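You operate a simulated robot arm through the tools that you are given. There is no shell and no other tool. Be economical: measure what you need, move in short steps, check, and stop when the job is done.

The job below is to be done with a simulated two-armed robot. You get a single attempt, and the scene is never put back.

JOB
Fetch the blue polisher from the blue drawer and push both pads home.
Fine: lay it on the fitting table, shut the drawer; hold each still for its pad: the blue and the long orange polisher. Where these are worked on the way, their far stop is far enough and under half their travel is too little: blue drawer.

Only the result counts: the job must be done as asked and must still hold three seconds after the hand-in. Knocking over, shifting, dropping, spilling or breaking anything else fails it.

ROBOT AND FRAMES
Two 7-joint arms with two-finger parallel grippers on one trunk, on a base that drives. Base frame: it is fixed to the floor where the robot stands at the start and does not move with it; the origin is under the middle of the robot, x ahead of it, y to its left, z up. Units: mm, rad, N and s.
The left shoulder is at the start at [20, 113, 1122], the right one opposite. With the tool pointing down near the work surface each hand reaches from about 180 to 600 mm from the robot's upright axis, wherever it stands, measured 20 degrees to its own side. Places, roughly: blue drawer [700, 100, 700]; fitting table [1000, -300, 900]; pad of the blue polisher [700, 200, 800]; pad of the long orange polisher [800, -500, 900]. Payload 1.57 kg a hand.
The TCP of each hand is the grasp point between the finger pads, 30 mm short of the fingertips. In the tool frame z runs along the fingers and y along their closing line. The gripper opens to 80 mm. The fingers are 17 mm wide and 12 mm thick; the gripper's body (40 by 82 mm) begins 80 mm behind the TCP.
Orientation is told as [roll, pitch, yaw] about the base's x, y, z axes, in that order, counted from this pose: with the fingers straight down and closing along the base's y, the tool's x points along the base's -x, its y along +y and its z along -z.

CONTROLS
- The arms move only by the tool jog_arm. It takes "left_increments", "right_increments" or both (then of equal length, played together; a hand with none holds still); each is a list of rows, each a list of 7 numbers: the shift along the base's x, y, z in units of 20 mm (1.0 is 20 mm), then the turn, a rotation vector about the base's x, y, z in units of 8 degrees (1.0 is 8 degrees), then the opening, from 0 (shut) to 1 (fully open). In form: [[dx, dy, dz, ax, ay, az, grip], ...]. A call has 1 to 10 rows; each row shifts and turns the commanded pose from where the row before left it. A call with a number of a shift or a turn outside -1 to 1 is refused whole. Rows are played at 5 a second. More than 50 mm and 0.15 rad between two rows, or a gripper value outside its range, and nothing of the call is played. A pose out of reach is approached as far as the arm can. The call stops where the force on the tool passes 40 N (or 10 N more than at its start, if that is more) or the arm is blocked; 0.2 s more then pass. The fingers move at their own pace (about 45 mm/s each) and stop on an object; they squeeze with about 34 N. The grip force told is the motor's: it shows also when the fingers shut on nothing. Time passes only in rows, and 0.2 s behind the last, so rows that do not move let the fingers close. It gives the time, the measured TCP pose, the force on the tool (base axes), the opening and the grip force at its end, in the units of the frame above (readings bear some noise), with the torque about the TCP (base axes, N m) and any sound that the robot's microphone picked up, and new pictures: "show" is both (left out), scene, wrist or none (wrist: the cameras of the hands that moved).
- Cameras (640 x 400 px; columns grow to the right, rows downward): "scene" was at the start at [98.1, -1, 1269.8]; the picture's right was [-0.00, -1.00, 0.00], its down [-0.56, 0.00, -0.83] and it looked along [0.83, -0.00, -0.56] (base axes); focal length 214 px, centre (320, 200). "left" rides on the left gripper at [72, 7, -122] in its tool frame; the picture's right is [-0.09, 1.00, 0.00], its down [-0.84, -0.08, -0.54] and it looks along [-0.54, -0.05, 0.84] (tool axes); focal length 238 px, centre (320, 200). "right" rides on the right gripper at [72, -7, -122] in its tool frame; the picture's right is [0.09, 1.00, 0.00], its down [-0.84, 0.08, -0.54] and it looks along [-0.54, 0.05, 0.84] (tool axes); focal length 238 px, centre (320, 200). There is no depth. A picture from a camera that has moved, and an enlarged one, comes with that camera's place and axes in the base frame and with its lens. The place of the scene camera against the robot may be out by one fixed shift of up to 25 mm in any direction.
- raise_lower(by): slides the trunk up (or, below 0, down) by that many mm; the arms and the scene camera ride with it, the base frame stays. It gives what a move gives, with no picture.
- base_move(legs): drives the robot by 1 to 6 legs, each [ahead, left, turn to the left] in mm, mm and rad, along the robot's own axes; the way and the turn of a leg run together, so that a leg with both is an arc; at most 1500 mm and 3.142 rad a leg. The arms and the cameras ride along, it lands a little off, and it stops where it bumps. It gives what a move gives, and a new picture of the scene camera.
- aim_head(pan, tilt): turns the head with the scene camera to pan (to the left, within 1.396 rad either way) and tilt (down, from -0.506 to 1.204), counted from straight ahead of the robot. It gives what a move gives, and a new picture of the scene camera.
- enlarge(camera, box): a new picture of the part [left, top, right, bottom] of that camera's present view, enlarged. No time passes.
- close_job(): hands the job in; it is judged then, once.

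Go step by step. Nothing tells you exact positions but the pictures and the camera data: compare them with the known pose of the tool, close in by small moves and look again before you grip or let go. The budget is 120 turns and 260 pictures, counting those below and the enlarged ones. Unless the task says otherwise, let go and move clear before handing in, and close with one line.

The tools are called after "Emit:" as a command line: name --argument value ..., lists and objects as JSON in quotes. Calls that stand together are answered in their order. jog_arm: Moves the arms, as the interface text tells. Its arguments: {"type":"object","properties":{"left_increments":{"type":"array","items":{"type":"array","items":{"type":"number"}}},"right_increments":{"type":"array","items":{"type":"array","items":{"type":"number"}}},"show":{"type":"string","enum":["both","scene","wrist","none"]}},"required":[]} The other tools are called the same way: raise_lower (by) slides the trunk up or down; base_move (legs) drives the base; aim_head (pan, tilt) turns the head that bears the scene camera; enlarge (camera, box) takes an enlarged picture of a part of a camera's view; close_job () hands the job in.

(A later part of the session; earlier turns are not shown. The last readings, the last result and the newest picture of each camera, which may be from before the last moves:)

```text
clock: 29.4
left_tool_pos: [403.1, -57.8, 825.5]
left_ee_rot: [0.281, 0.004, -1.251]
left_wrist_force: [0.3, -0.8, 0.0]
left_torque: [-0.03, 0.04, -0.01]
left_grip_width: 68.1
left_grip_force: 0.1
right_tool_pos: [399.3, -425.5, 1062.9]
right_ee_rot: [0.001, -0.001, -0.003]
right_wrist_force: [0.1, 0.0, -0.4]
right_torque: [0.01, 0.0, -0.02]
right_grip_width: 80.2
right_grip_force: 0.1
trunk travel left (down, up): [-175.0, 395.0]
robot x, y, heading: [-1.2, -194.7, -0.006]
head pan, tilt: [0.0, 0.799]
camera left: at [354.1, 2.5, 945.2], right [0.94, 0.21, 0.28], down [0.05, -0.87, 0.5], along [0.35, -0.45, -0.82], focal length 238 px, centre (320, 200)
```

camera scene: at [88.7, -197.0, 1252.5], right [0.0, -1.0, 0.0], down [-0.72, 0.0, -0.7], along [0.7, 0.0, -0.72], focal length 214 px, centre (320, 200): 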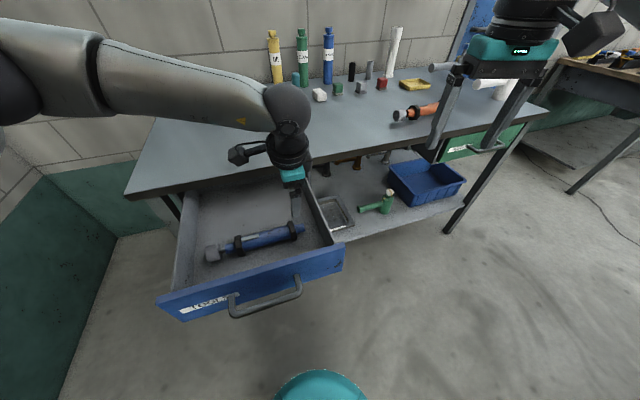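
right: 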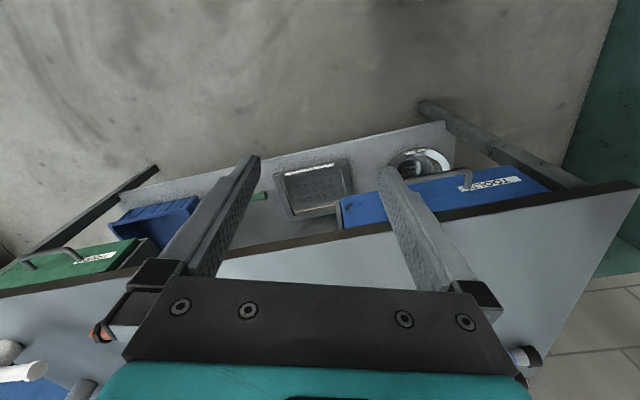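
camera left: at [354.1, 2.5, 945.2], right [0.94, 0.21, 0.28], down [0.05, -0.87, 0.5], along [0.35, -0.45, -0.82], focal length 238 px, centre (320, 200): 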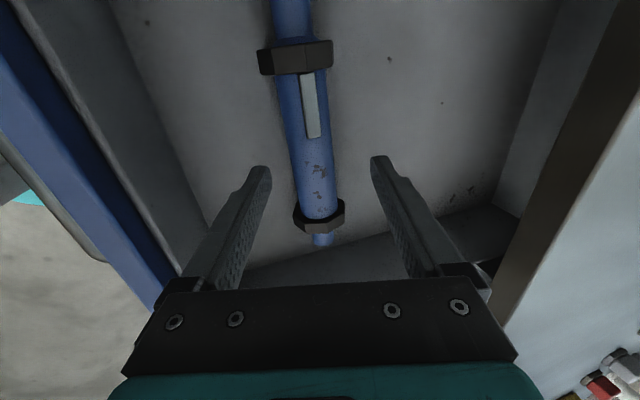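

Emit:
jog_arm --left_increments '[[0.1, 0.1, -0.7, 0, 0, 0, 0.85], [0, 0.1, -0.6, 0, 0, 0, 0.85]]' --show "wrist"

```text
clock: 30.0
left_tool_pos: [405.5, -52.9, 802.4]
left_ee_rot: [0.281, 0.001, -1.251]
left_wrist_force: [-0.6, -0.4, 0.3]
left_torque: [-0.01, -0.01, -0.03]
left_grip_width: 68.0
left_grip_force: 0.1
right_tool_pos: [399.5, -425.8, 1063.9]
right_ee_rot: [-0.001, 0.0, -0.003]
right_wrist_force: [0.1, 0.1, 0.3]
right_torque: [-0.02, 0.0, 0.02]
right_grip_width: 79.9
right_grip_force: 0.1
trunk travel left (down, up): [-175.0, 395.0]
robot x, y, heading: [-4.9, -196.2, -0.008]
head pan, tilt: [0.0, 0.799]
camera left: at [357.3, 7.1, 921.2], right [0.94, 0.21, 0.28], down [0.05, -0.87, 0.5], along [0.34, -0.45, -0.82], focal length 238 px, centre (320, 200)
```

left: 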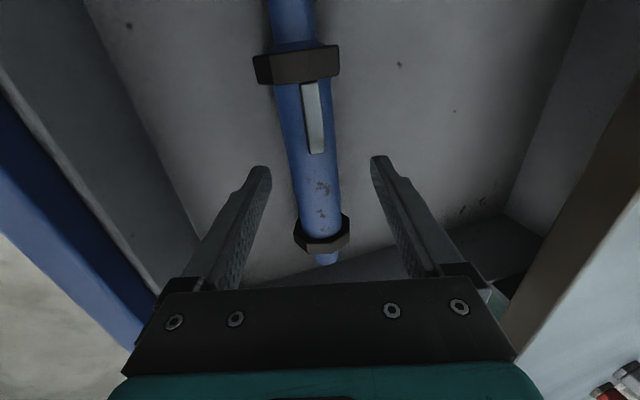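

Emit:
jog_arm --left_increments '[[0, 0, -0.2, 0, 0, 0, 0.85], [0, 0, 0, 0, 0, 0, 0.3], [0, 0, 0, 0, 0, 0, 0.2], [0, 0, 0, 0, 0, 0, 0.1], [0, 0, 0, 0, 0, 0, 0.1]]' --show "wrist"

```text
clock: 31.2
left_tool_pos: [404.6, -51.4, 797.6]
left_ee_rot: [0.282, 0.004, -1.251]
left_wrist_force: [-1.0, -0.2, -0.5]
left_torque: [0.0, 0.06, -0.02]
left_grip_width: 8.4
left_grip_force: 0.4
right_tool_pos: [399.4, -426.0, 1064.5]
right_ee_rot: [0.0, -0.001, -0.002]
right_wrist_force: [0.8, -0.7, -0.1]
right_torque: [0.01, 0.01, 0.02]
right_grip_width: 79.9
right_grip_force: 0.0
trunk travel left (down, up): [-175.0, 395.0]
robot x, y, heading: [-2.6, -195.9, -0.003]
head pan, tilt: [0.0, 0.799]
camera left: at [356.7, 7.4, 917.5], right [0.94, 0.21, 0.28], down [0.05, -0.87, 0.5], along [0.34, -0.45, -0.82], focal length 238 px, centre (320, 200)
```

left: 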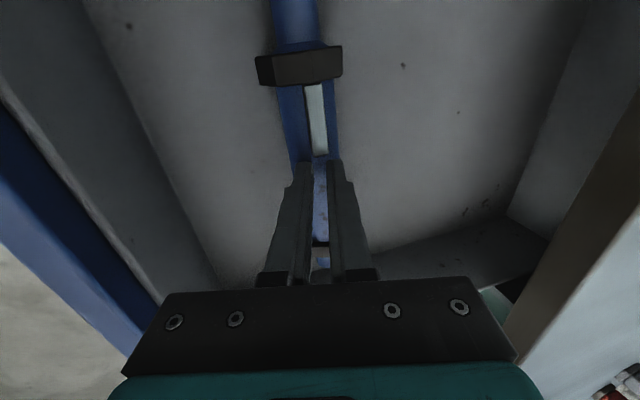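

The polisher sits lower than I thought (axis z≈746). Reopen and go down further.

Emit:
jog_arm --left_increments '[[0, 0, 0.3, 0, 0, 0, 0.65], [0, 0, 0, 0, 0, 0, 0.65], [0, 0, 0, 0, 0, 0, 0.65], [0.1, -0.15, -0.6, 0, 0, 0, 0.65], [0.1, -0.15, -0.6, 0, 0, 0, 0.65], [0.1, -0.1, -0.5, 0, 0, 0, 0.65]]' --show "wrist"

```text
clock: 32.6
left_tool_pos: [410.0, -61.3, 769.5]
left_ee_rot: [0.281, 0.003, -1.251]
left_wrist_force: [0.6, -0.4, -0.5]
left_torque: [0.03, 0.04, -0.01]
left_grip_width: 52.0
left_grip_force: 0.2
right_tool_pos: [399.6, -426.3, 1064.9]
right_ee_rot: [-0.001, -0.002, -0.004]
right_wrist_force: [-0.1, -0.2, -0.2]
right_torque: [0.01, 0.02, 0.0]
right_grip_width: 79.9
right_grip_force: 0.0
trunk travel left (down, up): [-175.0, 395.0]
robot x, y, heading: [-1.9, -199.3, -0.013]
head pan, tilt: [0.0, 0.799]
camera left: at [361.7, -0.5, 888.7], right [0.94, 0.21, 0.28], down [0.05, -0.87, 0.5], along [0.35, -0.45, -0.82], focal length 238 px, centre (320, 200)
```

left: 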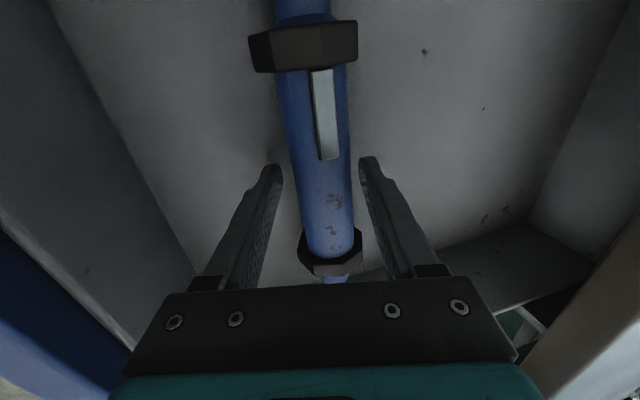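

Emit:
jog_arm --left_increments '[[0.05, 0, -0.25, 0, 0, 0, 0.65], [0, 0, 0, 0, 0, 0, 0.4], [0, 0, 0, 0, 0, 0, 0.2], [0, 0, 0, 0, 0, 0, 0.2], [0, 0, 0, 0, 0, 0, 0.2]]' --show "wrist"

```text
clock: 33.8
left_tool_pos: [410.8, -60.4, 765.2]
left_ee_rot: [0.283, 0.003, -1.25]
left_wrist_force: [1.7, 1.3, 3.8]
left_torque: [-0.24, -0.14, 0.24]
left_grip_width: 37.5
left_grip_force: 33.4
right_tool_pos: [399.7, -425.4, 1064.9]
right_ee_rot: [0.0, 0.001, -0.004]
right_wrist_force: [0.0, 0.1, -0.7]
right_torque: [0.02, -0.01, -0.01]
right_grip_width: 80.1
right_grip_force: 0.0
trunk travel left (down, up): [-175.0, 395.0]
robot x, y, heading: [-0.9, -193.5, -0.006]
head pan, tilt: [0.0, 0.799]
camera left: at [362.7, -0.7, 883.7], right [0.94, 0.21, 0.28], down [0.05, -0.87, 0.5], along [0.35, -0.45, -0.82], focal length 238 px, centre (320, 200)
```

left: 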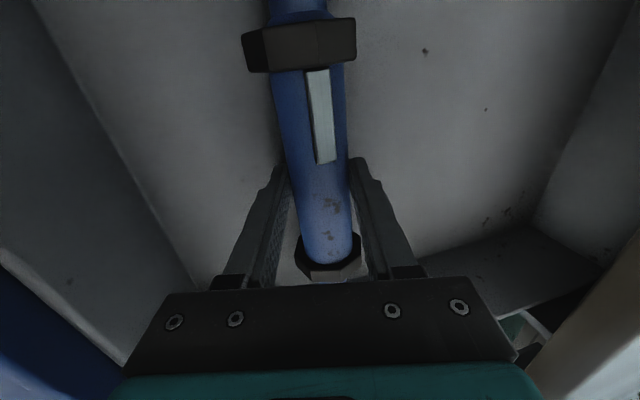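

Gripped (37.5 mm). Lifting with the trunk.

Emit:
raise_lower --by 30

Emit:
raise_lower --by 230

Emit:
aim_head --pan 0 --tilt 0.85

```text
clock: 34.5
left_tool_pos: [410.3, -61.3, 794.1]
left_ee_rot: [0.279, 0.003, -1.25]
left_wrist_force: [-0.2, -0.4, -6.1]
left_torque: [-0.03, -0.01, -0.09]
left_grip_width: 37.0
left_grip_force: 34.2
right_tool_pos: [398.9, -426.3, 1094.1]
right_ee_rot: [0.001, 0.0, -0.003]
right_wrist_force: [-0.3, 0.1, 0.0]
right_torque: [-0.01, -0.02, -0.02]
right_grip_width: 80.1
right_grip_force: 0.1
trunk travel left (down, up): [-205.0, 365.0]
robot x, y, heading: [-3.9, -196.7, -0.005]
head pan, tilt: [0.0, 0.799]
```

```text
clock: 37.0
left_tool_pos: [412.4, -60.4, 1023.7]
left_ee_rot: [0.282, 0.004, -1.252]
left_wrist_force: [0.8, -0.6, -6.1]
left_torque: [-0.03, -0.05, -0.08]
left_grip_width: 37.3
left_grip_force: 33.5
right_tool_pos: [399.0, -425.4, 1324.2]
right_ee_rot: [0.0, 0.001, -0.003]
right_wrist_force: [0.5, -0.4, 0.0]
right_torque: [0.0, -0.02, 0.0]
right_grip_width: 79.9
right_grip_force: 0.0
trunk travel left (down, up): [-435.0, 135.0]
robot x, y, heading: [-4.1, -198.6, -0.006]
head pan, tilt: [0.0, 0.799]
```

```text
clock: 37.6
left_tool_pos: [410.9, -59.1, 1023.3]
left_ee_rot: [0.28, 0.003, -1.251]
left_wrist_force: [0.0, -0.3, -5.2]
left_torque: [-0.11, 0.01, 0.06]
left_grip_width: 37.2
left_grip_force: 34.1
right_tool_pos: [398.3, -426.0, 1323.9]
right_ee_rot: [-0.001, -0.001, -0.004]
right_wrist_force: [-0.6, 0.4, 0.2]
right_torque: [-0.01, 0.02, 0.01]
right_grip_width: 80.0
right_grip_force: 0.0
trunk travel left (down, up): [-435.0, 135.0]
robot x, y, heading: [-0.3, -199.3, -0.003]
head pan, tilt: [0.0, 0.85]
camera scene: at [85.9, -196.4, 1508.5], right [0.0, -1.0, 0.0], down [-0.75, 0.0, -0.66], along [0.66, 0.0, -0.75], focal length 214 px, centre (320, 200)
```

scene: 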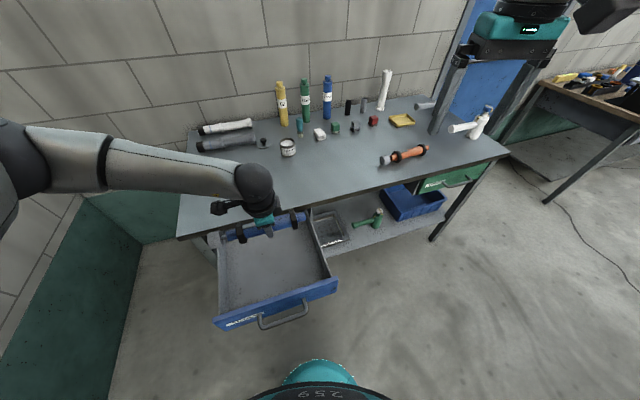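

Lifted cleanly. Now drive right around the open drawer, turn parallel to the table, then approach.

Emit:
base_move --legs '[[0, -340, 0], [0, 0, 0.323], [180, -100, 0]]'

```text
clock: 42.0
left_tool_pos: [535.7, -311.2, 1023.1]
left_ee_rot: [0.279, 0.006, -0.919]
left_wrist_force: [1.0, -0.6, -5.8]
left_torque: [-0.04, -0.03, -0.07]
left_grip_width: 37.2
left_grip_force: 34.3
right_tool_pos: [643.0, -660.9, 1323.5]
right_ee_rot: [-0.001, 0.0, 0.329]
right_wrist_force: [1.1, 0.2, -0.2]
right_torque: [0.02, 0.02, 0.01]
right_grip_width: 79.8
right_grip_force: 0.0
trunk travel left (down, up): [-435.0, 135.0]
robot x, y, heading: [188.5, -572.5, 0.329]
head pan, tilt: [0.0, 0.85]
camera scene: at [272.4, -546.4, 1508.4], right [0.32, -0.95, 0.0], down [-0.71, -0.24, -0.66], along [0.62, 0.21, -0.75], focal length 214 px, centre (320, 200)
```

scene: 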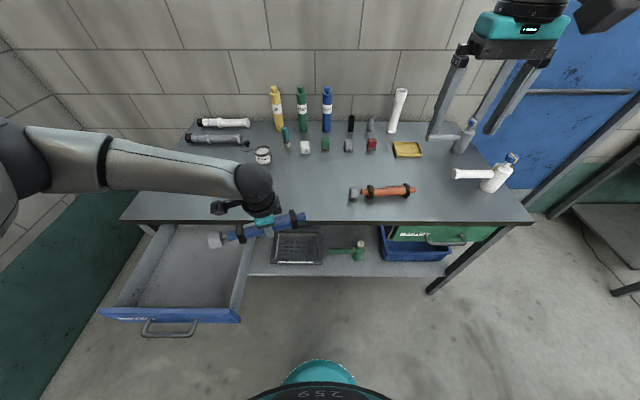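

The table is square to me now. Drive forward, then turn the polisher so that its pad points toward me, over free table area.

Emit:
base_move --legs '[[180, 0, 0]]'

Emit:
jog_arm --left_increments '[[0, 0, 0, 0, 0, 1, 0.1], [0, 0, 0, 0, 0, 1, 0.1], [0, 0, 0, 0, 0, 1, 0.1], [0, 0, 0, 0, 0, 1, 0.1], [0, 0, 0, 0, 0, 1, 0.1], [0, 0, 0, 0, 0, 1, 0.1], [0, 0, 0, 0, 0, 1, 0.1], [0, 0, 0, 0, 0, 1, 0.1], [0, 0, 0, 0, 0, 0.9, 0.1]]' --show "both"

```text
clock: 43.5
left_tool_pos: [703.6, -253.5, 1023.1]
left_ee_rot: [0.28, 0.003, -0.918]
left_wrist_force: [-0.2, -0.3, -6.9]
left_torque: [-0.02, 0.04, -0.09]
left_grip_width: 37.1
left_grip_force: 34.0
right_tool_pos: [811.6, -602.4, 1323.9]
right_ee_rot: [0.002, -0.001, 0.331]
right_wrist_force: [0.5, 0.3, -0.2]
right_torque: [-0.04, 0.01, 0.03]
right_grip_width: 80.1
right_grip_force: 0.2
trunk travel left (down, up): [-435.0, 135.0]
robot x, y, heading: [360.6, -515.9, 0.334]
head pan, tilt: [0.0, 0.85]
camera scene: at [441.7, -488.2, 1508.4], right [0.32, -0.95, 0.0], down [-0.71, -0.24, -0.66], along [0.62, 0.21, -0.75], focal length 214 px, centre (320, 200)
```

scene: 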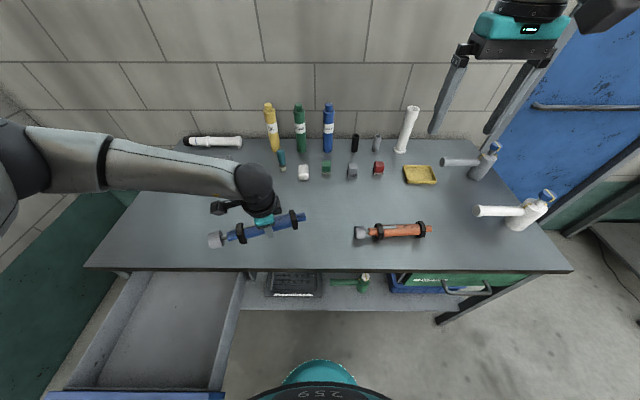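

```text
clock: 45.5
left_tool_pos: [703.2, -253.5, 1022.7]
left_ee_rot: [0.28, 0.006, 0.328]
left_wrist_force: [1.2, 0.3, -5.7]
left_torque: [0.03, -0.1, 0.0]
left_grip_width: 37.2
left_grip_force: 34.4
right_tool_pos: [812.4, -602.0, 1324.0]
right_ee_rot: [0.001, 0.001, 0.33]
right_wrist_force: [0.3, -0.9, 0.2]
right_torque: [-0.03, 0.01, -0.01]
right_grip_width: 79.9
right_grip_force: 0.0
trunk travel left (down, up): [-435.0, 135.0]
robot x, y, heading: [354.2, -512.6, 0.33]
head pan, tilt: [0.0, 0.85]
camera scene: at [441.0, -488.5, 1508.5], right [0.32, -0.95, 0.0], down [-0.71, -0.24, -0.66], along [0.62, 0.21, -0.75], focal length 214 px, centre (320, 200)
camera left: at [645.2, -302.0, 1142.6], right [-0.22, 0.94, 0.28], down [0.87, 0.06, 0.5], along [0.45, 0.35, -0.82], focal length 238 px, centre (320, 200)
```

scene: 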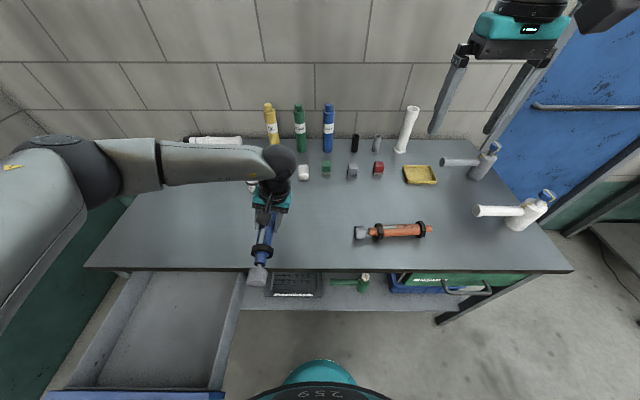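
left: 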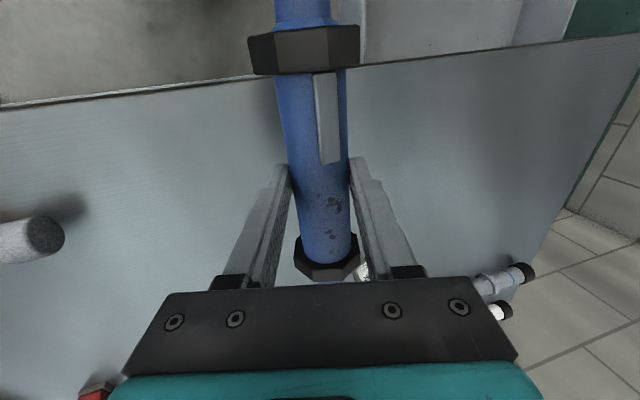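

Emit:
jog_arm --left_increments '[[0.88, 0.29, 0, 0, 0, 0, 0.1], [0.88, 0.29, 0, 0, 0, 0, 0.1], [0.88, 0.29, 0, 0, 0, 0, 0.1], [0.88, 0.29, 0, 0, 0, 0, 0.1], [0.88, 0.29, 0, 0, 0, 0, 0.1], [0.88, 0.29, 0, 0, 0, 0, 0.1], [0.88, 0.29, 0, 0, 0, 0, 0.1]]' --show "none"

Emit:
raise_lower --by -70

Emit:
aim_head --pan 0.2 --tilt 0.85

```text
clock: 47.1
left_tool_pos: [827.2, -214.5, 1026.0]
left_ee_rot: [0.28, 0.005, 0.325]
left_wrist_force: [0.4, 0.8, -6.6]
left_torque: [0.01, -0.06, -0.02]
left_grip_width: 37.5
left_grip_force: 34.0
right_tool_pos: [813.0, -604.7, 1323.9]
right_ee_rot: [0.002, 0.0, 0.33]
right_wrist_force: [-0.5, -0.2, -0.7]
right_torque: [0.01, -0.03, 0.02]
right_grip_width: 79.9
right_grip_force: 0.0
trunk travel left (down, up): [-435.0, 135.0]
robot x, y, heading: [356.9, -520.0, 0.325]
head pan, tilt: [0.0, 0.85]
```

```text
clock: 48.2
left_tool_pos: [828.1, -212.8, 954.7]
left_ee_rot: [0.279, 0.004, 0.325]
left_wrist_force: [-0.3, -0.9, -6.2]
left_torque: [-0.04, -0.1, 0.01]
left_grip_width: 37.2
left_grip_force: 33.8
right_tool_pos: [811.8, -602.3, 1254.2]
right_ee_rot: [0.001, 0.0, 0.33]
right_wrist_force: [0.0, -0.3, 0.0]
right_torque: [-0.02, 0.0, 0.0]
right_grip_width: 79.9
right_grip_force: 0.1
trunk travel left (down, up): [-365.0, 205.0]
robot x, y, heading: [355.9, -517.9, 0.331]
head pan, tilt: [0.0, 0.85]
```

```text
clock: 49.0
left_tool_pos: [826.9, -212.6, 954.6]
left_ee_rot: [0.281, 0.003, 0.325]
left_wrist_force: [-0.4, -0.5, -5.6]
left_torque: [-0.02, -0.08, -0.01]
left_grip_width: 37.4
left_grip_force: 33.8
right_tool_pos: [811.6, -603.0, 1253.0]
right_ee_rot: [0.0, -0.001, 0.332]
right_wrist_force: [-0.1, 0.0, 1.2]
right_torque: [0.0, 0.03, 0.0]
right_grip_width: 79.8
right_grip_force: 0.1
trunk travel left (down, up): [-365.0, 205.0]
robot x, y, heading: [353.6, -513.3, 0.329]
head pan, tilt: [0.201, 0.85]
camera scene: at [434.5, -474.3, 1438.5], right [0.5, -0.86, 0.0], down [-0.65, -0.38, -0.66], along [0.57, 0.33, -0.75], focal length 214 px, centre (320, 200)
```

scene: 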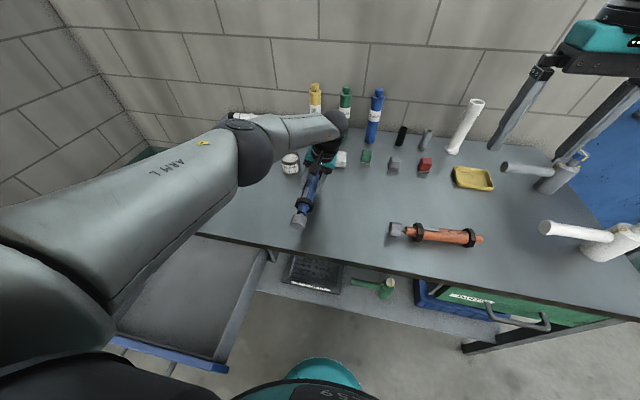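

Emit:
enlarge --camera "scene" --box '[260, 120, 420, 240]'

Emit:
jog_arm --left_increments '[[0, 0, -0.3, 0, 0, 0, 0.1], [0, 0, -0.3, 0, 0, 0, 0.1]]' --show "wrist"

```text
3.33 times, centred on (340, 180) of scene
camera zoom: at [434.5, -474.3, 1438.5], right [0.5, -0.86, 0.0], down [-0.65, -0.38, -0.66], along [0.57, 0.33, -0.75], focal length 715 px, centre (253, 267)
```

zoom: 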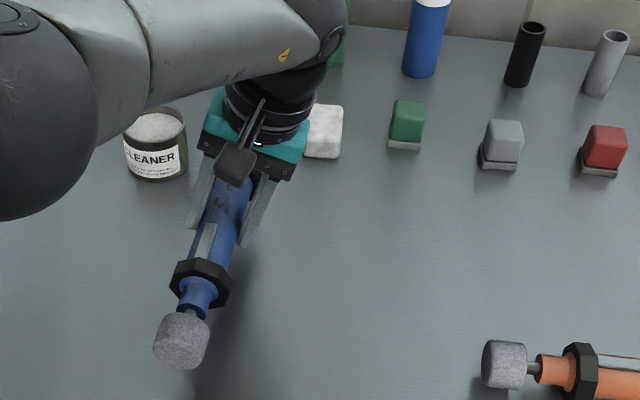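

```text
clock: 49.6
left_tool_pos: [828.1, -212.2, 942.2]
left_ee_rot: [0.28, 0.003, 0.325]
left_wrist_force: [-0.7, -0.1, -5.4]
left_torque: [-0.02, -0.09, 0.01]
left_grip_width: 37.5
left_grip_force: 33.9
right_tool_pos: [811.6, -602.2, 1254.8]
right_ee_rot: [0.0, 0.0, 0.331]
right_wrist_force: [0.4, -0.4, -0.1]
right_torque: [0.02, -0.03, -0.02]
right_grip_width: 80.0
right_grip_force: 0.1
trunk travel left (down, up): [-365.0, 205.0]
robot x, y, heading: [355.6, -514.4, 0.329]
head pan, tilt: [0.201, 0.85]
camera left: at [768.7, -261.4, 1062.2], right [-0.22, 0.94, 0.27], down [0.87, 0.06, 0.5], along [0.45, 0.35, -0.82], focal length 238 px, centre (320, 200)
```

left: 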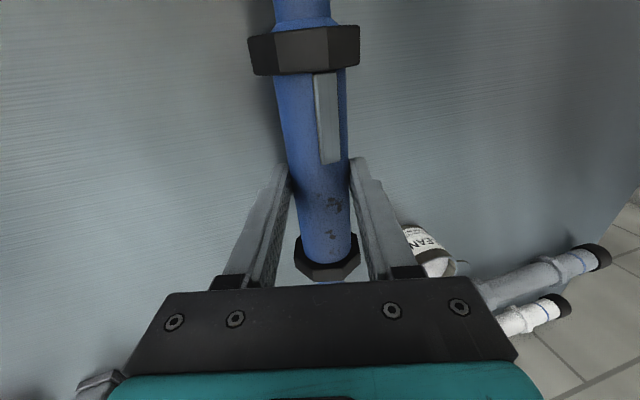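

Emit:
jog_arm --left_increments '[[0, 0, -0.2, 0, 0, 0, 0.1], [0, 0, -0.2, 0, 0, 0, 0.1], [0, 0, -0.2, 0, 0, 0, 0.1]]' --show "none"

Emit:
enlarge --camera "scene" --box '[260, 120, 420, 240]'

```text
clock: 50.4
left_tool_pos: [827.4, -214.3, 931.0]
left_ee_rot: [0.28, 0.004, 0.325]
left_wrist_force: [0.5, -0.8, -6.8]
left_torque: [0.01, -0.05, -0.01]
left_grip_width: 37.6
left_grip_force: 34.2
right_tool_pos: [812.4, -602.6, 1253.7]
right_ee_rot: [-0.001, 0.001, 0.33]
right_wrist_force: [0.2, -0.5, -0.1]
right_torque: [-0.02, 0.04, -0.01]
right_grip_width: 80.0
right_grip_force: 0.0
trunk travel left (down, up): [-365.0, 205.0]
robot x, y, heading: [358.1, -516.6, 0.329]
head pan, tilt: [0.201, 0.85]
```

```text
3.33 times, centred on (340, 180) of scene
camera zoom: at [434.6, -474.5, 1438.5], right [0.5, -0.86, 0.0], down [-0.65, -0.38, -0.66], along [0.57, 0.33, -0.75], focal length 715 px, centre (253, 267)
```

zoom: 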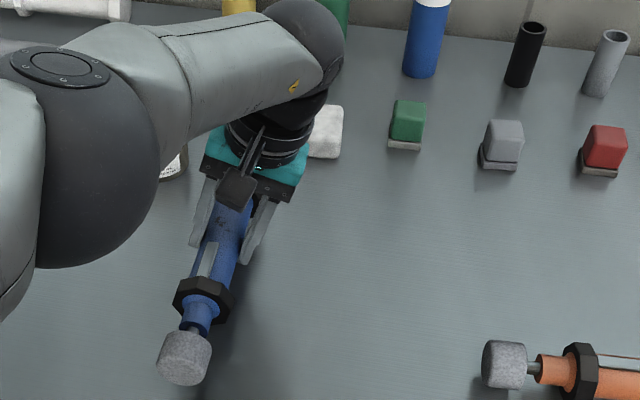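

Emit:
jog_arm --left_increments '[[0, 0, -0.2, 0, 0, 0, 0.1], [0, 0, -0.2, 0, 0, 0, 0.1], [0, 0, -0.2, 0, 0, 0, 0.1]]' --show "none"

```text
clock: 51.2
left_tool_pos: [823.9, -213.4, 920.6]
left_ee_rot: [0.282, 0.004, 0.324]
left_wrist_force: [0.6, -0.9, -5.7]
left_torque: [0.0, -0.06, 0.0]
left_grip_width: 37.2
left_grip_force: 33.6
right_tool_pos: [813.0, -603.1, 1253.9]
right_ee_rot: [0.001, -0.001, 0.332]
right_wrist_force: [0.2, 0.4, 0.4]
right_torque: [0.01, -0.01, 0.0]
right_grip_width: 80.2
right_grip_force: 0.0
trunk travel left (down, up): [-365.0, 205.0]
robot x, y, heading: [356.4, -519.1, 0.326]
head pan, tilt: [0.201, 0.85]
```

Emit:
jog_arm --left_increments '[[0, 0, -0.2, 0, 0, 0, 0.1], [0, 0, -0.2, 0, 0, 0, 0.1], [0, 0, -0.2, 0, 0, 0, 0.1]]' --show "scene"

```text
clock: 52.0
left_tool_pos: [820.0, -214.9, 907.2]
left_ee_rot: [0.282, 0.003, 0.324]
left_wrist_force: [0.3, 0.7, -6.0]
left_torque: [0.0, -0.09, -0.03]
left_grip_width: 37.5
left_grip_force: 33.6
left hand out of reach, approached as far as the arm can: row 1, 3
right_tool_pos: [812.0, -603.3, 1255.1]
right_ee_rot: [-0.001, 0.0, 0.329]
right_wrist_force: [0.0, -0.4, -0.4]
right_torque: [-0.02, -0.01, -0.01]
right_grip_width: 80.2
right_grip_force: 0.1
trunk travel left (down, up): [-365.0, 205.0]
robot x, y, heading: [354.0, -515.3, 0.33]
head pan, tilt: [0.201, 0.85]
camera scene: at [434.4, -474.1, 1438.5], right [0.51, -0.86, 0.0], down [-0.65, -0.38, -0.66], along [0.57, 0.33, -0.75], focal length 214 px, centre (320, 200)
```

scene: 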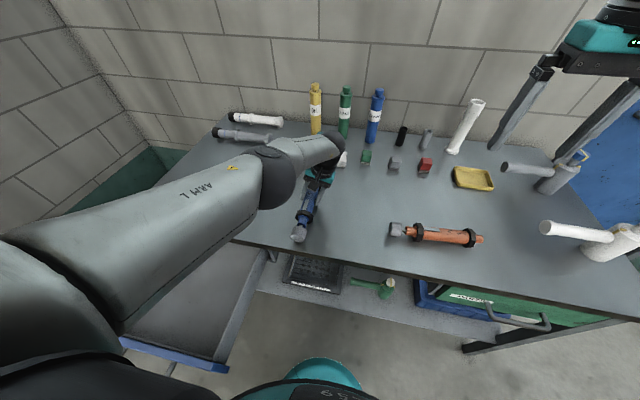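

Emit:
raise_lower --by -15

Emit:
enlarge --camera "scene" --box '[260, 120, 420, 240]'

```text
clock: 52.6
left_tool_pos: [820.9, -215.2, 898.1]
left_ee_rot: [0.279, -0.005, 0.323]
left_wrist_force: [-0.8, -0.6, 27.7]
left_torque: [-0.38, 0.14, 0.11]
left_grip_width: 37.1
left_grip_force: 33.3
right_tool_pos: [810.8, -603.7, 1240.5]
right_ee_rot: [0.001, -0.002, 0.33]
right_wrist_force: [0.6, -0.1, -0.1]
right_torque: [0.01, 0.02, 0.06]
right_grip_width: 79.9
right_grip_force: 0.0
trunk travel left (down, up): [-350.0, 220.0]
robot x, y, heading: [360.5, -516.3, 0.333]
head pan, tilt: [0.201, 0.85]
```

```text
3.33 times, centred on (340, 180) of scene
camera zoom: at [432.0, -475.8, 1423.8], right [0.51, -0.86, 0.0], down [-0.65, -0.38, -0.66], along [0.57, 0.33, -0.75], focal length 715 px, centre (253, 267)
```

zoom: 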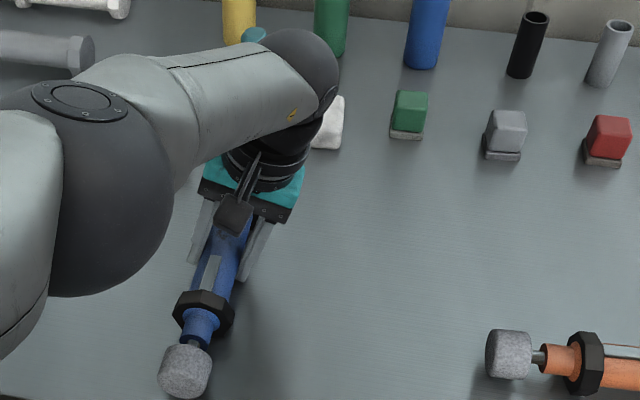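

Contact felt: table near z 859. Ease off slightly so that the polisher just rests, then release.

Emit:
jog_arm --left_increments '[[0, 0, 0.15, 0, 0, 0, 0.1]]' --show "wrist"

```text
clock: 53.0
left_tool_pos: [820.7, -214.9, 897.5]
left_ee_rot: [0.282, -0.004, 0.327]
left_wrist_force: [4.9, 1.5, 15.7]
left_torque: [0.05, -0.88, 0.13]
left_grip_width: 37.0
left_grip_force: 33.4
right_tool_pos: [810.5, -603.6, 1240.0]
right_ee_rot: [0.0, -0.002, 0.33]
right_wrist_force: [-0.5, 0.2, 0.0]
right_torque: [-0.02, 0.01, -0.01]
right_grip_width: 80.2
right_grip_force: 0.0
trunk travel left (down, up): [-350.0, 220.0]
robot x, y, heading: [357.0, -513.8, 0.327]
head pan, tilt: [0.201, 0.85]
camera left: at [760.9, -263.6, 1015.8], right [-0.22, 0.94, 0.28], down [0.86, 0.05, 0.5], along [0.46, 0.35, -0.82], focal length 238 px, centre (320, 200)
```

left: 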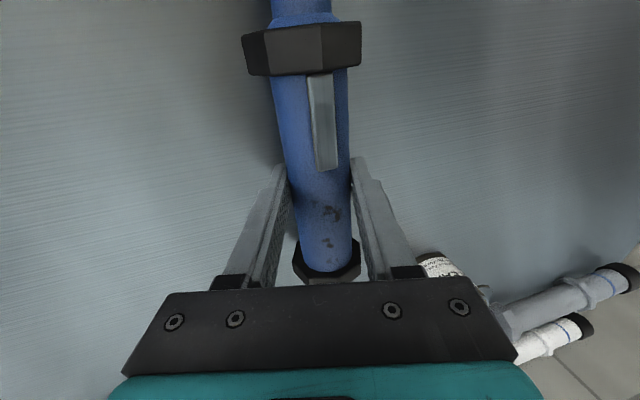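

Emit:
jog_arm --left_increments '[[0, 0, 0.1, 0, 0, 0, 0.1], [0, 0, 0, 0, 0, 0, 0.6], [0, 0, 0, 0, 0, 0, 0.62], [0, 0, 0.1, 0, 0, 0, 0.62]]' --show "wrist"

```text
clock: 54.0
left_tool_pos: [817.6, -213.8, 899.0]
left_ee_rot: [0.278, 0.008, 0.324]
left_wrist_force: [0.1, 2.0, 3.2]
left_torque: [0.08, -0.04, 0.01]
left_grip_width: 46.4
left_grip_force: 0.0
right_tool_pos: [812.0, -602.4, 1239.6]
right_ee_rot: [0.001, 0.001, 0.33]
right_wrist_force: [0.5, -0.3, 0.2]
right_torque: [-0.04, 0.01, -0.01]
right_grip_width: 79.8
right_grip_force: 0.1
trunk travel left (down, up): [-350.0, 220.0]
robot x, y, heading: [355.0, -518.0, 0.325]
head pan, tilt: [0.201, 0.85]
camera left: at [759.7, -263.4, 1018.1], right [-0.22, 0.94, 0.27], down [0.87, 0.06, 0.49], along [0.45, 0.34, -0.83], focal length 238 px, centre (320, 200)
```

left: 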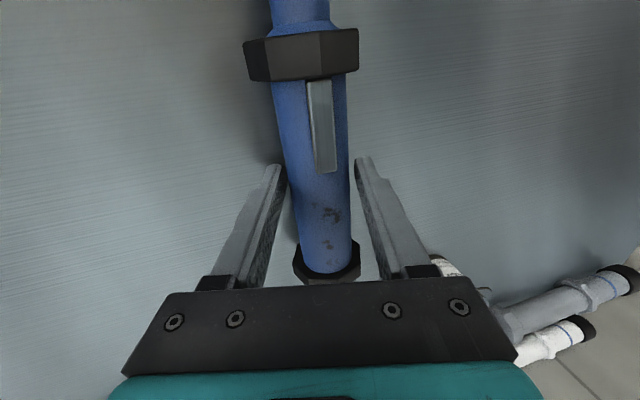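

Released. Withdraw along the tool axis.

Emit:
jog_arm --left_increments '[[0.04, -0.13, 0.48, 0, 0, 0, 0.7], [0.08, -0.26, 0.95, 0, 0, 0, 0.7], [0.08, -0.26, 0.95, 0, 0, 0, 0.7], [0.08, -0.26, 0.95, 0, 0, 0, 0.7], [0.0, 0, 0.95, 0, 0, 0, 0.7], [0.0, 0, 0.95, 0, 0, 0, 0.7]]' --show "both"

```text
clock: 55.4
left_tool_pos: [821.1, -233.3, 1006.5]
left_ee_rot: [0.282, 0.004, 0.326]
left_wrist_force: [-0.4, 0.5, -0.5]
left_torque: [0.02, 0.0, -0.02]
left_grip_width: 56.0
left_grip_force: 0.0
right_tool_pos: [811.9, -602.3, 1240.1]
right_ee_rot: [-0.001, 0.0, 0.331]
right_wrist_force: [0.0, -0.2, -0.3]
right_torque: [0.0, 0.0, 0.04]
right_grip_width: 79.9
right_grip_force: 0.0
trunk travel left (down, up): [-350.0, 220.0]
robot x, y, heading: [355.6, -514.2, 0.328]
head pan, tilt: [0.201, 0.85]
camera scene: at [433.9, -474.7, 1423.5], right [0.51, -0.86, 0.0], down [-0.65, -0.38, -0.66], along [0.57, 0.33, -0.75], focal length 214 px, centre (320, 200)
camera left: at [763.2, -281.3, 1125.0], right [-0.22, 0.94, 0.28], down [0.87, 0.06, 0.5], along [0.45, 0.35, -0.82], focal length 238 px, centre (320, 200)
```

scene: 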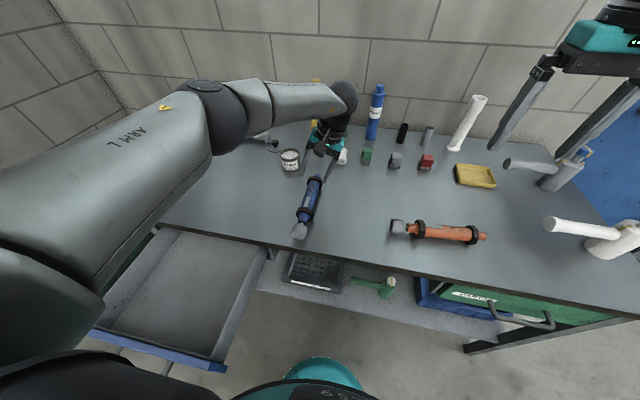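
left: 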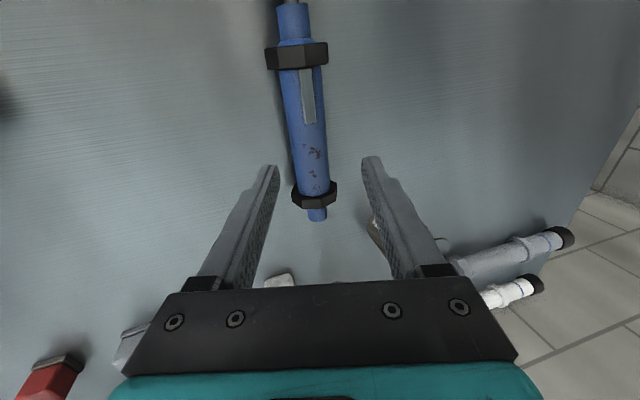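

The blue polisher rests on the table. Next: back away, shift left in front of the drawer to shut it.

Emit:
base_move --legs '[[-520, 0, 0], [0, 300, 0]]'

Emit:
raise_lower --by -85

Emit:
jog_arm --left_increments '[[-0.5, 0, 0, -0.27, -0.09, 0, 0], [-0.5, 0, 0, -0.95, -0.32, 0, 0], [-0.5, 0, 0, -0.66, -0.22, 0, 0], [-0.5, 0, 0, 0.317, -0.948, 0, 0], [-0.5, 0, 0, 0.317, -0.948, 0, 0], [-0.5, 0, 0, 0.317, -0.948, 0, 0], [-0.5, 0, 0, 0.317, -0.948, 0, 0], [-0.5, 0, 0, 0.317, -0.948, 0, 0], [-0.5, 0, 0, 0.317, -0.948, 0, 0], [-0.5, 0, 0, 0.317, -0.948, 0, 0]]' --show "both"

```text
clock: 60.1
left_tool_pos: [226.9, -118.5, 1005.3]
left_ee_rot: [0.279, 0.002, 0.335]
left_wrist_force: [0.1, 0.2, 0.0]
left_torque: [-0.03, 0.0, 0.01]
left_grip_width: 56.0
left_grip_force: 0.1
right_tool_pos: [220.0, -486.7, 1239.5]
right_ee_rot: [0.0, 0.0, 0.34]
right_wrist_force: [0.2, 0.0, -0.5]
right_torque: [-0.02, -0.02, 0.0]
right_grip_width: 80.0
right_grip_force: 0.0
trunk travel left (down, up): [-350.0, 220.0]
robot x, y, heading: [-236.4, -406.9, 0.338]
head pan, tilt: [0.201, 0.85]
camera scene: at [-158.7, -362.6, 1423.5], right [0.51, -0.86, 0.0], down [-0.64, -0.39, -0.66], along [0.57, 0.34, -0.75], focal length 214 px, centre (320, 200)
```

scene: 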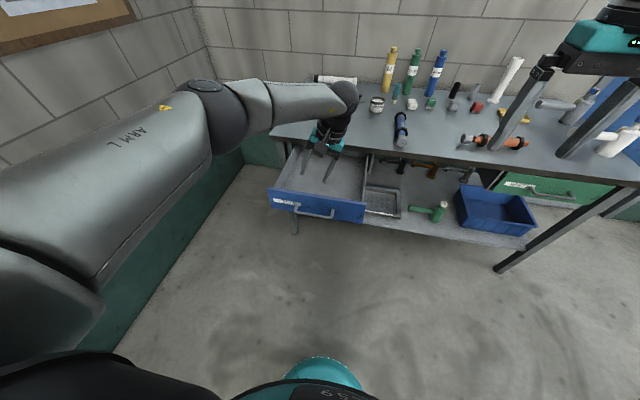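

```text
clock: 61.3
left_tool_pos: [227.6, -117.8, 920.3]
left_ee_rot: [0.281, 0.005, 0.335]
left_wrist_force: [0.2, -0.3, -1.0]
left_torque: [-0.02, 0.0, -0.02]
left_grip_width: 56.2
left_grip_force: 0.0
right_tool_pos: [219.9, -487.4, 1154.7]
right_ee_rot: [-0.001, 0.001, 0.338]
right_wrist_force: [-0.7, -0.1, -0.6]
right_torque: [-0.01, -0.02, 0.02]
right_grip_width: 80.1
right_grip_force: 0.1
trunk travel left (down, up): [-265.0, 305.0]
robot x, y, heading: [-234.0, -408.0, 0.336]
head pan, tilt: [0.201, 0.85]
```

```text
clock: 63.5
left_tool_pos: [142.3, -129.5, 919.1]
left_ee_rot: [-0.027, -0.793, 0.338]
left_wrist_force: [-0.9, -1.2, -0.5]
left_torque: [0.0, -0.02, 0.01]
left_grip_width: 0.1
left_grip_force: 21.3
left hand out of reach, approached as far as the arm can: row 9, 10
right_tool_pos: [220.3, -487.7, 1154.4]
right_ee_rot: [0.0, -0.001, 0.337]
right_wrist_force: [-1.2, 0.1, -0.8]
right_torque: [0.0, 0.03, -0.01]
right_grip_width: 80.0
right_grip_force: 0.0
trunk travel left (down, up): [-265.0, 305.0]
robot x, y, heading: [-233.2, -404.4, 0.339]
head pan, tilt: [0.201, 0.85]
camera scene: at [-159.0, -362.8, 1338.5], right [0.51, -0.86, 0.0], down [-0.64, -0.39, -0.66], along [0.57, 0.34, -0.75], focal length 214 px, centre (320, 200)
camera left: at [9.1, -164.6, 953.3], right [-0.25, 0.97, 0.05], down [0.21, 0.01, 0.98], along [0.94, 0.26, -0.21], focal length 238 px, centre (320, 200)
```

scene: 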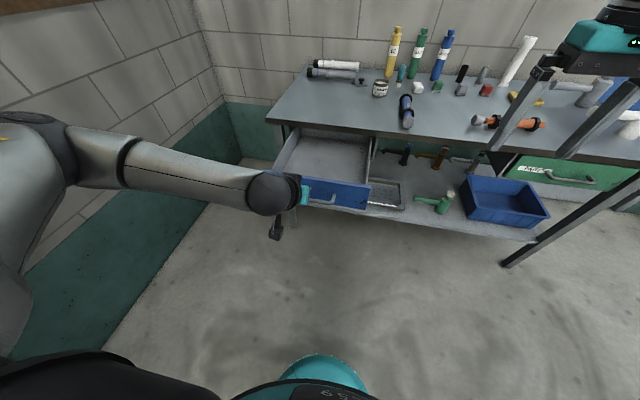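
left: 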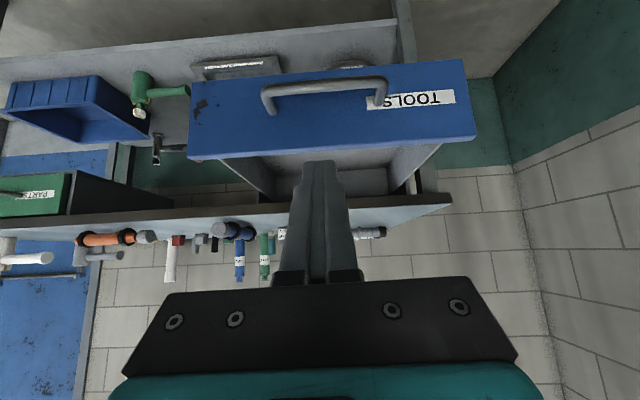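

Lower the closed fingertips to the drawer face above the handle, then push by driving.

Emit:
jog_arm --left_increments '[[0, 0, -0.9, 0, 0, 0, 0], [0, 0, -0.9, 0, 0, 0, 0], [0, 0, -0.9, 0, 0, 0, 0], [0, 0, -0.9, 0, 0, 0, 0], [0, 0, -0.9, 0, 0, 0, 0]]' --show "none"

Emit:
base_move --legs '[[90, 0, -0.01]]'

Emit:
jog_arm --left_increments '[[0, 0, 0, 0, 0, 0, 0]]' --show "wrist"

```text
clock: 64.7
left_tool_pos: [142.6, -128.6, 892.6]
left_ee_rot: [-0.023, -0.788, 0.339]
left_wrist_force: [-0.6, -0.2, -0.3]
left_torque: [0.01, -0.02, 0.01]
left_grip_width: 0.0
left_grip_force: 21.2
left hand out of reach, approached as far as the arm can: row 2, 3, 4, 5
right_tool_pos: [220.0, -488.1, 1154.6]
right_ee_rot: [-0.001, 0.001, 0.339]
right_wrist_force: [0.4, -0.4, 0.5]
right_torque: [0.04, 0.0, -0.02]
right_grip_width: 80.3
right_grip_force: 0.1
trunk travel left (down, up): [-265.0, 305.0]
robot x, y, heading: [-234.2, -405.1, 0.344]
head pan, tilt: [0.201, 0.85]
```

```text
clock: 65.8
left_tool_pos: [234.4, -101.6, 891.6]
left_ee_rot: [-0.022, -0.786, 0.327]
left_wrist_force: [1.0, 0.4, 0.6]
left_torque: [-0.02, 0.0, 0.01]
left_grip_width: 0.0
left_grip_force: 21.3
right_tool_pos: [307.1, -463.0, 1154.2]
right_ee_rot: [-0.001, -0.002, 0.328]
right_wrist_force: [0.4, -0.4, -0.3]
right_torque: [-0.04, 0.05, 0.01]
right_grip_width: 80.2
right_grip_force: 0.0
trunk travel left (down, up): [-265.0, 305.0]
robot x, y, heading: [-149.4, -376.9, 0.328]
head pan, tilt: [0.201, 0.85]
camera scene: at [-70.1, -333.8, 1338.4], right [0.5, -0.86, 0.0], down [-0.65, -0.38, -0.66], along [0.57, 0.33, -0.75], focal length 214 px, centre (320, 200)
```

scene: 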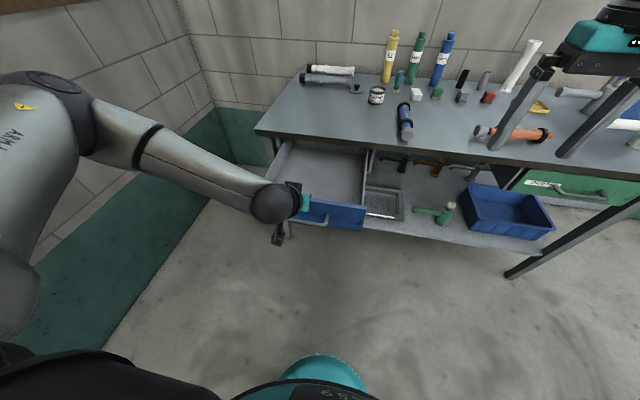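

```text
clock: 66.2
left_tool_pos: [233.5, -101.5, 892.1]
left_ee_rot: [-0.024, -0.787, 0.326]
left_wrist_force: [-0.1, 0.3, 0.3]
left_torque: [-0.04, -0.03, -0.02]
left_grip_width: 0.0
left_grip_force: 21.3
right_tool_pos: [306.5, -462.2, 1155.0]
right_ee_rot: [-0.001, -0.001, 0.329]
right_wrist_force: [-0.3, -0.6, 0.3]
right_torque: [0.0, 0.01, -0.02]
right_grip_width: 80.1
right_grip_force: 0.0
trunk travel left (down, up): [-265.0, 305.0]
robot x, y, heading: [-147.1, -373.0, 0.328]
head pan, tilt: [0.201, 0.85]
camera left: at [100.8, -137.1, 927.4], right [-0.24, 0.97, 0.05], down [0.22, 0.0, 0.98], along [0.95, 0.25, -0.21], focal length 238 px, centre (320, 200)
```

left: 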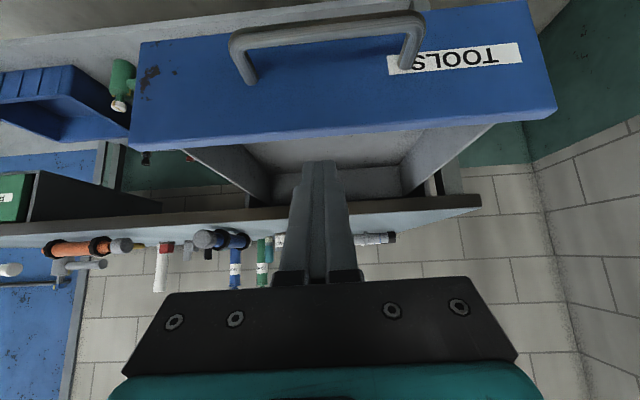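

Emit:
raise_lower --by -66

Emit:
jog_arm --left_increments '[[0, 0, 0, 0, 0, 0, 0]]' --show "wrist"

```text
clock: 67.2
left_tool_pos: [233.7, -102.2, 827.1]
left_ee_rot: [-0.023, -0.788, 0.326]
left_wrist_force: [0.1, -0.1, 0.6]
left_torque: [-0.03, -0.02, 0.0]
left_grip_width: 0.2
left_grip_force: 20.9
right_tool_pos: [305.1, -462.3, 1088.2]
right_ee_rot: [0.0, 0.001, 0.328]
right_wrist_force: [0.9, 0.0, -0.1]
right_torque: [-0.01, 0.0, 0.0]
right_grip_width: 80.0
right_grip_force: 0.0
trunk travel left (down, up): [-199.0, 371.0]
robot x, y, heading: [-145.2, -372.8, 0.325]
head pan, tilt: [0.201, 0.85]
```

```text
clock: 67.6
left_tool_pos: [232.8, -102.0, 827.1]
left_ee_rot: [-0.022, -0.786, 0.326]
left_wrist_force: [-0.5, -0.7, -0.5]
left_torque: [-0.02, 0.02, 0.01]
left_grip_width: 0.2
left_grip_force: 21.4
right_tool_pos: [306.4, -462.6, 1089.0]
right_ee_rot: [0.001, 0.0, 0.328]
right_wrist_force: [0.8, 0.6, 0.1]
right_torque: [0.01, 0.01, -0.01]
right_grip_width: 79.9
right_grip_force: 0.1
trunk travel left (down, up): [-199.0, 371.0]
robot x, y, heading: [-148.2, -374.8, 0.321]
head pan, tilt: [0.201, 0.85]
camera left: at [100.6, -137.2, 861.5], right [-0.24, 0.97, 0.05], down [0.22, 0.0, 0.98], along [0.95, 0.25, -0.21], focal length 238 px, centre (320, 200)
```

left: 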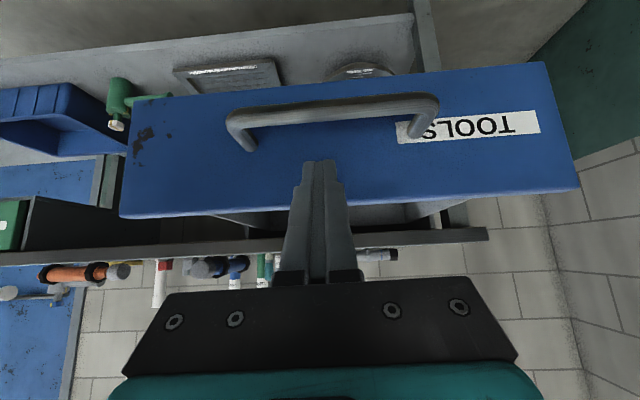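

Tips are in front of the face. Pushing the drawer shut.

Emit:
base_move --legs '[[270, 0, 0]]'

Emit:
jog_arm --left_increments '[[0, 0, 0, 0, 0, 0, 0]]' --show "wrist"

```text
clock: 69.6
left_tool_pos: [491.6, -11.5, 826.6]
left_ee_rot: [-0.023, -0.789, 0.331]
left_wrist_force: [-0.4, 0.1, 0.4]
left_torque: [0.01, -0.04, -0.01]
left_grip_width: 0.2
left_grip_force: 21.2
right_tool_pos: [565.6, -373.2, 1090.3]
right_ee_rot: [0.0, 0.0, 0.333]
right_wrist_force: [0.3, -1.0, -0.4]
right_torque: [0.01, 0.02, 0.03]
right_grip_width: 80.3
right_grip_force: 0.0
trunk travel left (down, up): [-199.0, 371.0]
robot x, y, heading: [110.4, -288.2, 0.33]
head pan, tilt: [0.201, 0.85]
camera scene: at [187.7, -245.6, 1272.5], right [0.51, -0.86, 0.0], down [-0.65, -0.38, -0.66], along [0.57, 0.33, -0.75], focal length 214 px, centre (320, 200)
```

scene: 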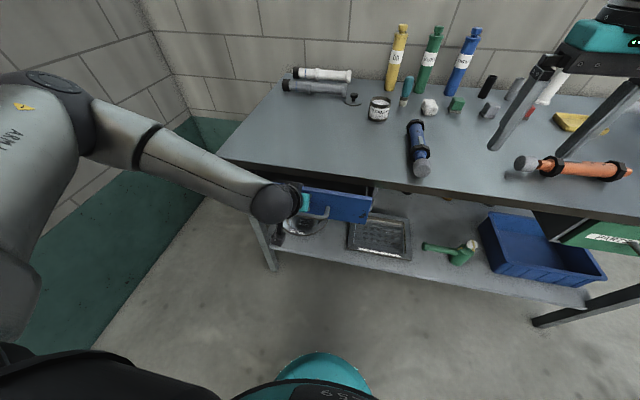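

```text
clock: 70.0
left_tool_pos: [491.3, -12.0, 826.3]
left_ee_rot: [-0.022, -0.789, 0.332]
left_wrist_force: [0.4, 0.9, 0.3]
left_torque: [0.03, 0.0, 0.03]
left_grip_width: 0.1
left_grip_force: 21.3
right_tool_pos: [564.9, -373.7, 1088.9]
right_ee_rot: [-0.001, -0.002, 0.331]
right_wrist_force: [-0.7, 1.1, 0.0]
right_torque: [0.02, -0.02, -0.02]
right_grip_width: 80.0
right_grip_force: 0.0
trunk travel left (down, up): [-199.0, 371.0]
robot x, y, heading: [111.9, -289.1, 0.333]
head pan, tilt: [0.201, 0.85]
camera left: at [358.5, -48.0, 861.4], right [-0.25, 0.97, 0.05], down [0.21, 0.0, 0.98], along [0.95, 0.25, -0.21], focal length 238 px, centre (320, 200)
```

left: 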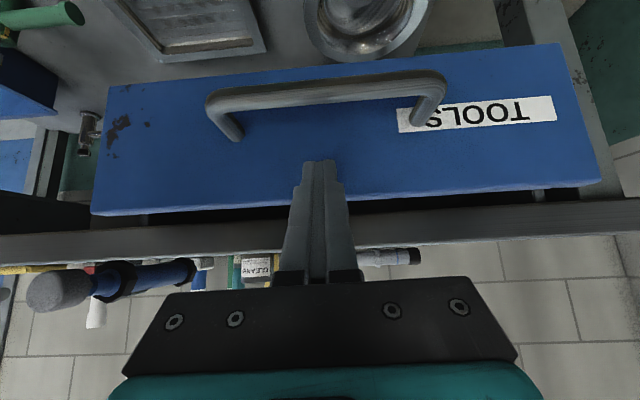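

Emit:
jog_arm --left_increments '[[0.474, 0.158, 0, 0, 0, 0, 0], [0.474, 0.158, 0, 0, 0, 0, 0], [0.474, 0.158, 0, 0, 0, 0, 0], [0.474, 0.158, 0, 0, 0, 0, 0], [0.474, 0.158, 0, 0, 0, 0, 0], [0.474, 0.158, 0, 0, 0, 0, 0], [0.474, 0.158, 0, 0, 0, 0, 0]]' --show "wrist"

```text
clock: 71.5
left_tool_pos: [541.5, 2.1, 822.1]
left_ee_rot: [-0.027, -0.769, 0.33]
left_wrist_force: [-14.0, -4.8, 6.3]
left_torque: [-0.02, 0.09, 0.02]
left_grip_width: 0.0
left_grip_force: 21.6
right_tool_pos: [562.3, -373.8, 1088.8]
right_ee_rot: [-0.001, -0.001, 0.332]
right_wrist_force: [1.1, 0.1, 0.6]
right_torque: [0.0, 0.0, 0.02]
right_grip_width: 80.1
right_grip_force: 0.1
trunk travel left (down, up): [-199.0, 371.0]
robot x, y, heading: [109.2, -290.8, 0.333]
head pan, tilt: [0.201, 0.85]
stopped in row 7 (left hand): the force on the tool passed its limit at 57 N (the readings are from after the stop); the commanded pose is now the measured one
camera left: at [409.5, -32.7, 859.9], right [-0.24, 0.97, 0.04], down [0.23, 0.01, 0.97], along [0.94, 0.24, -0.23], focal length 238 px, centre (320, 200)
```

left: 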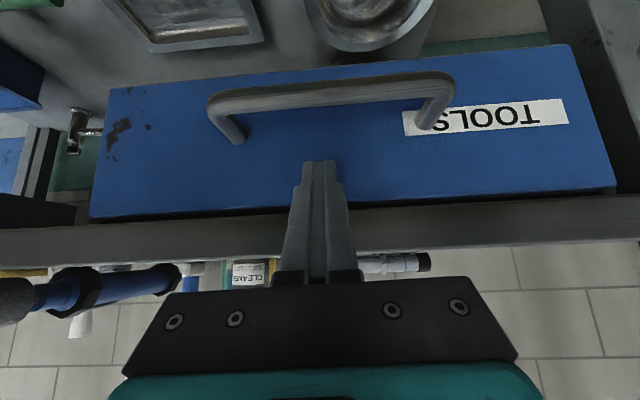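

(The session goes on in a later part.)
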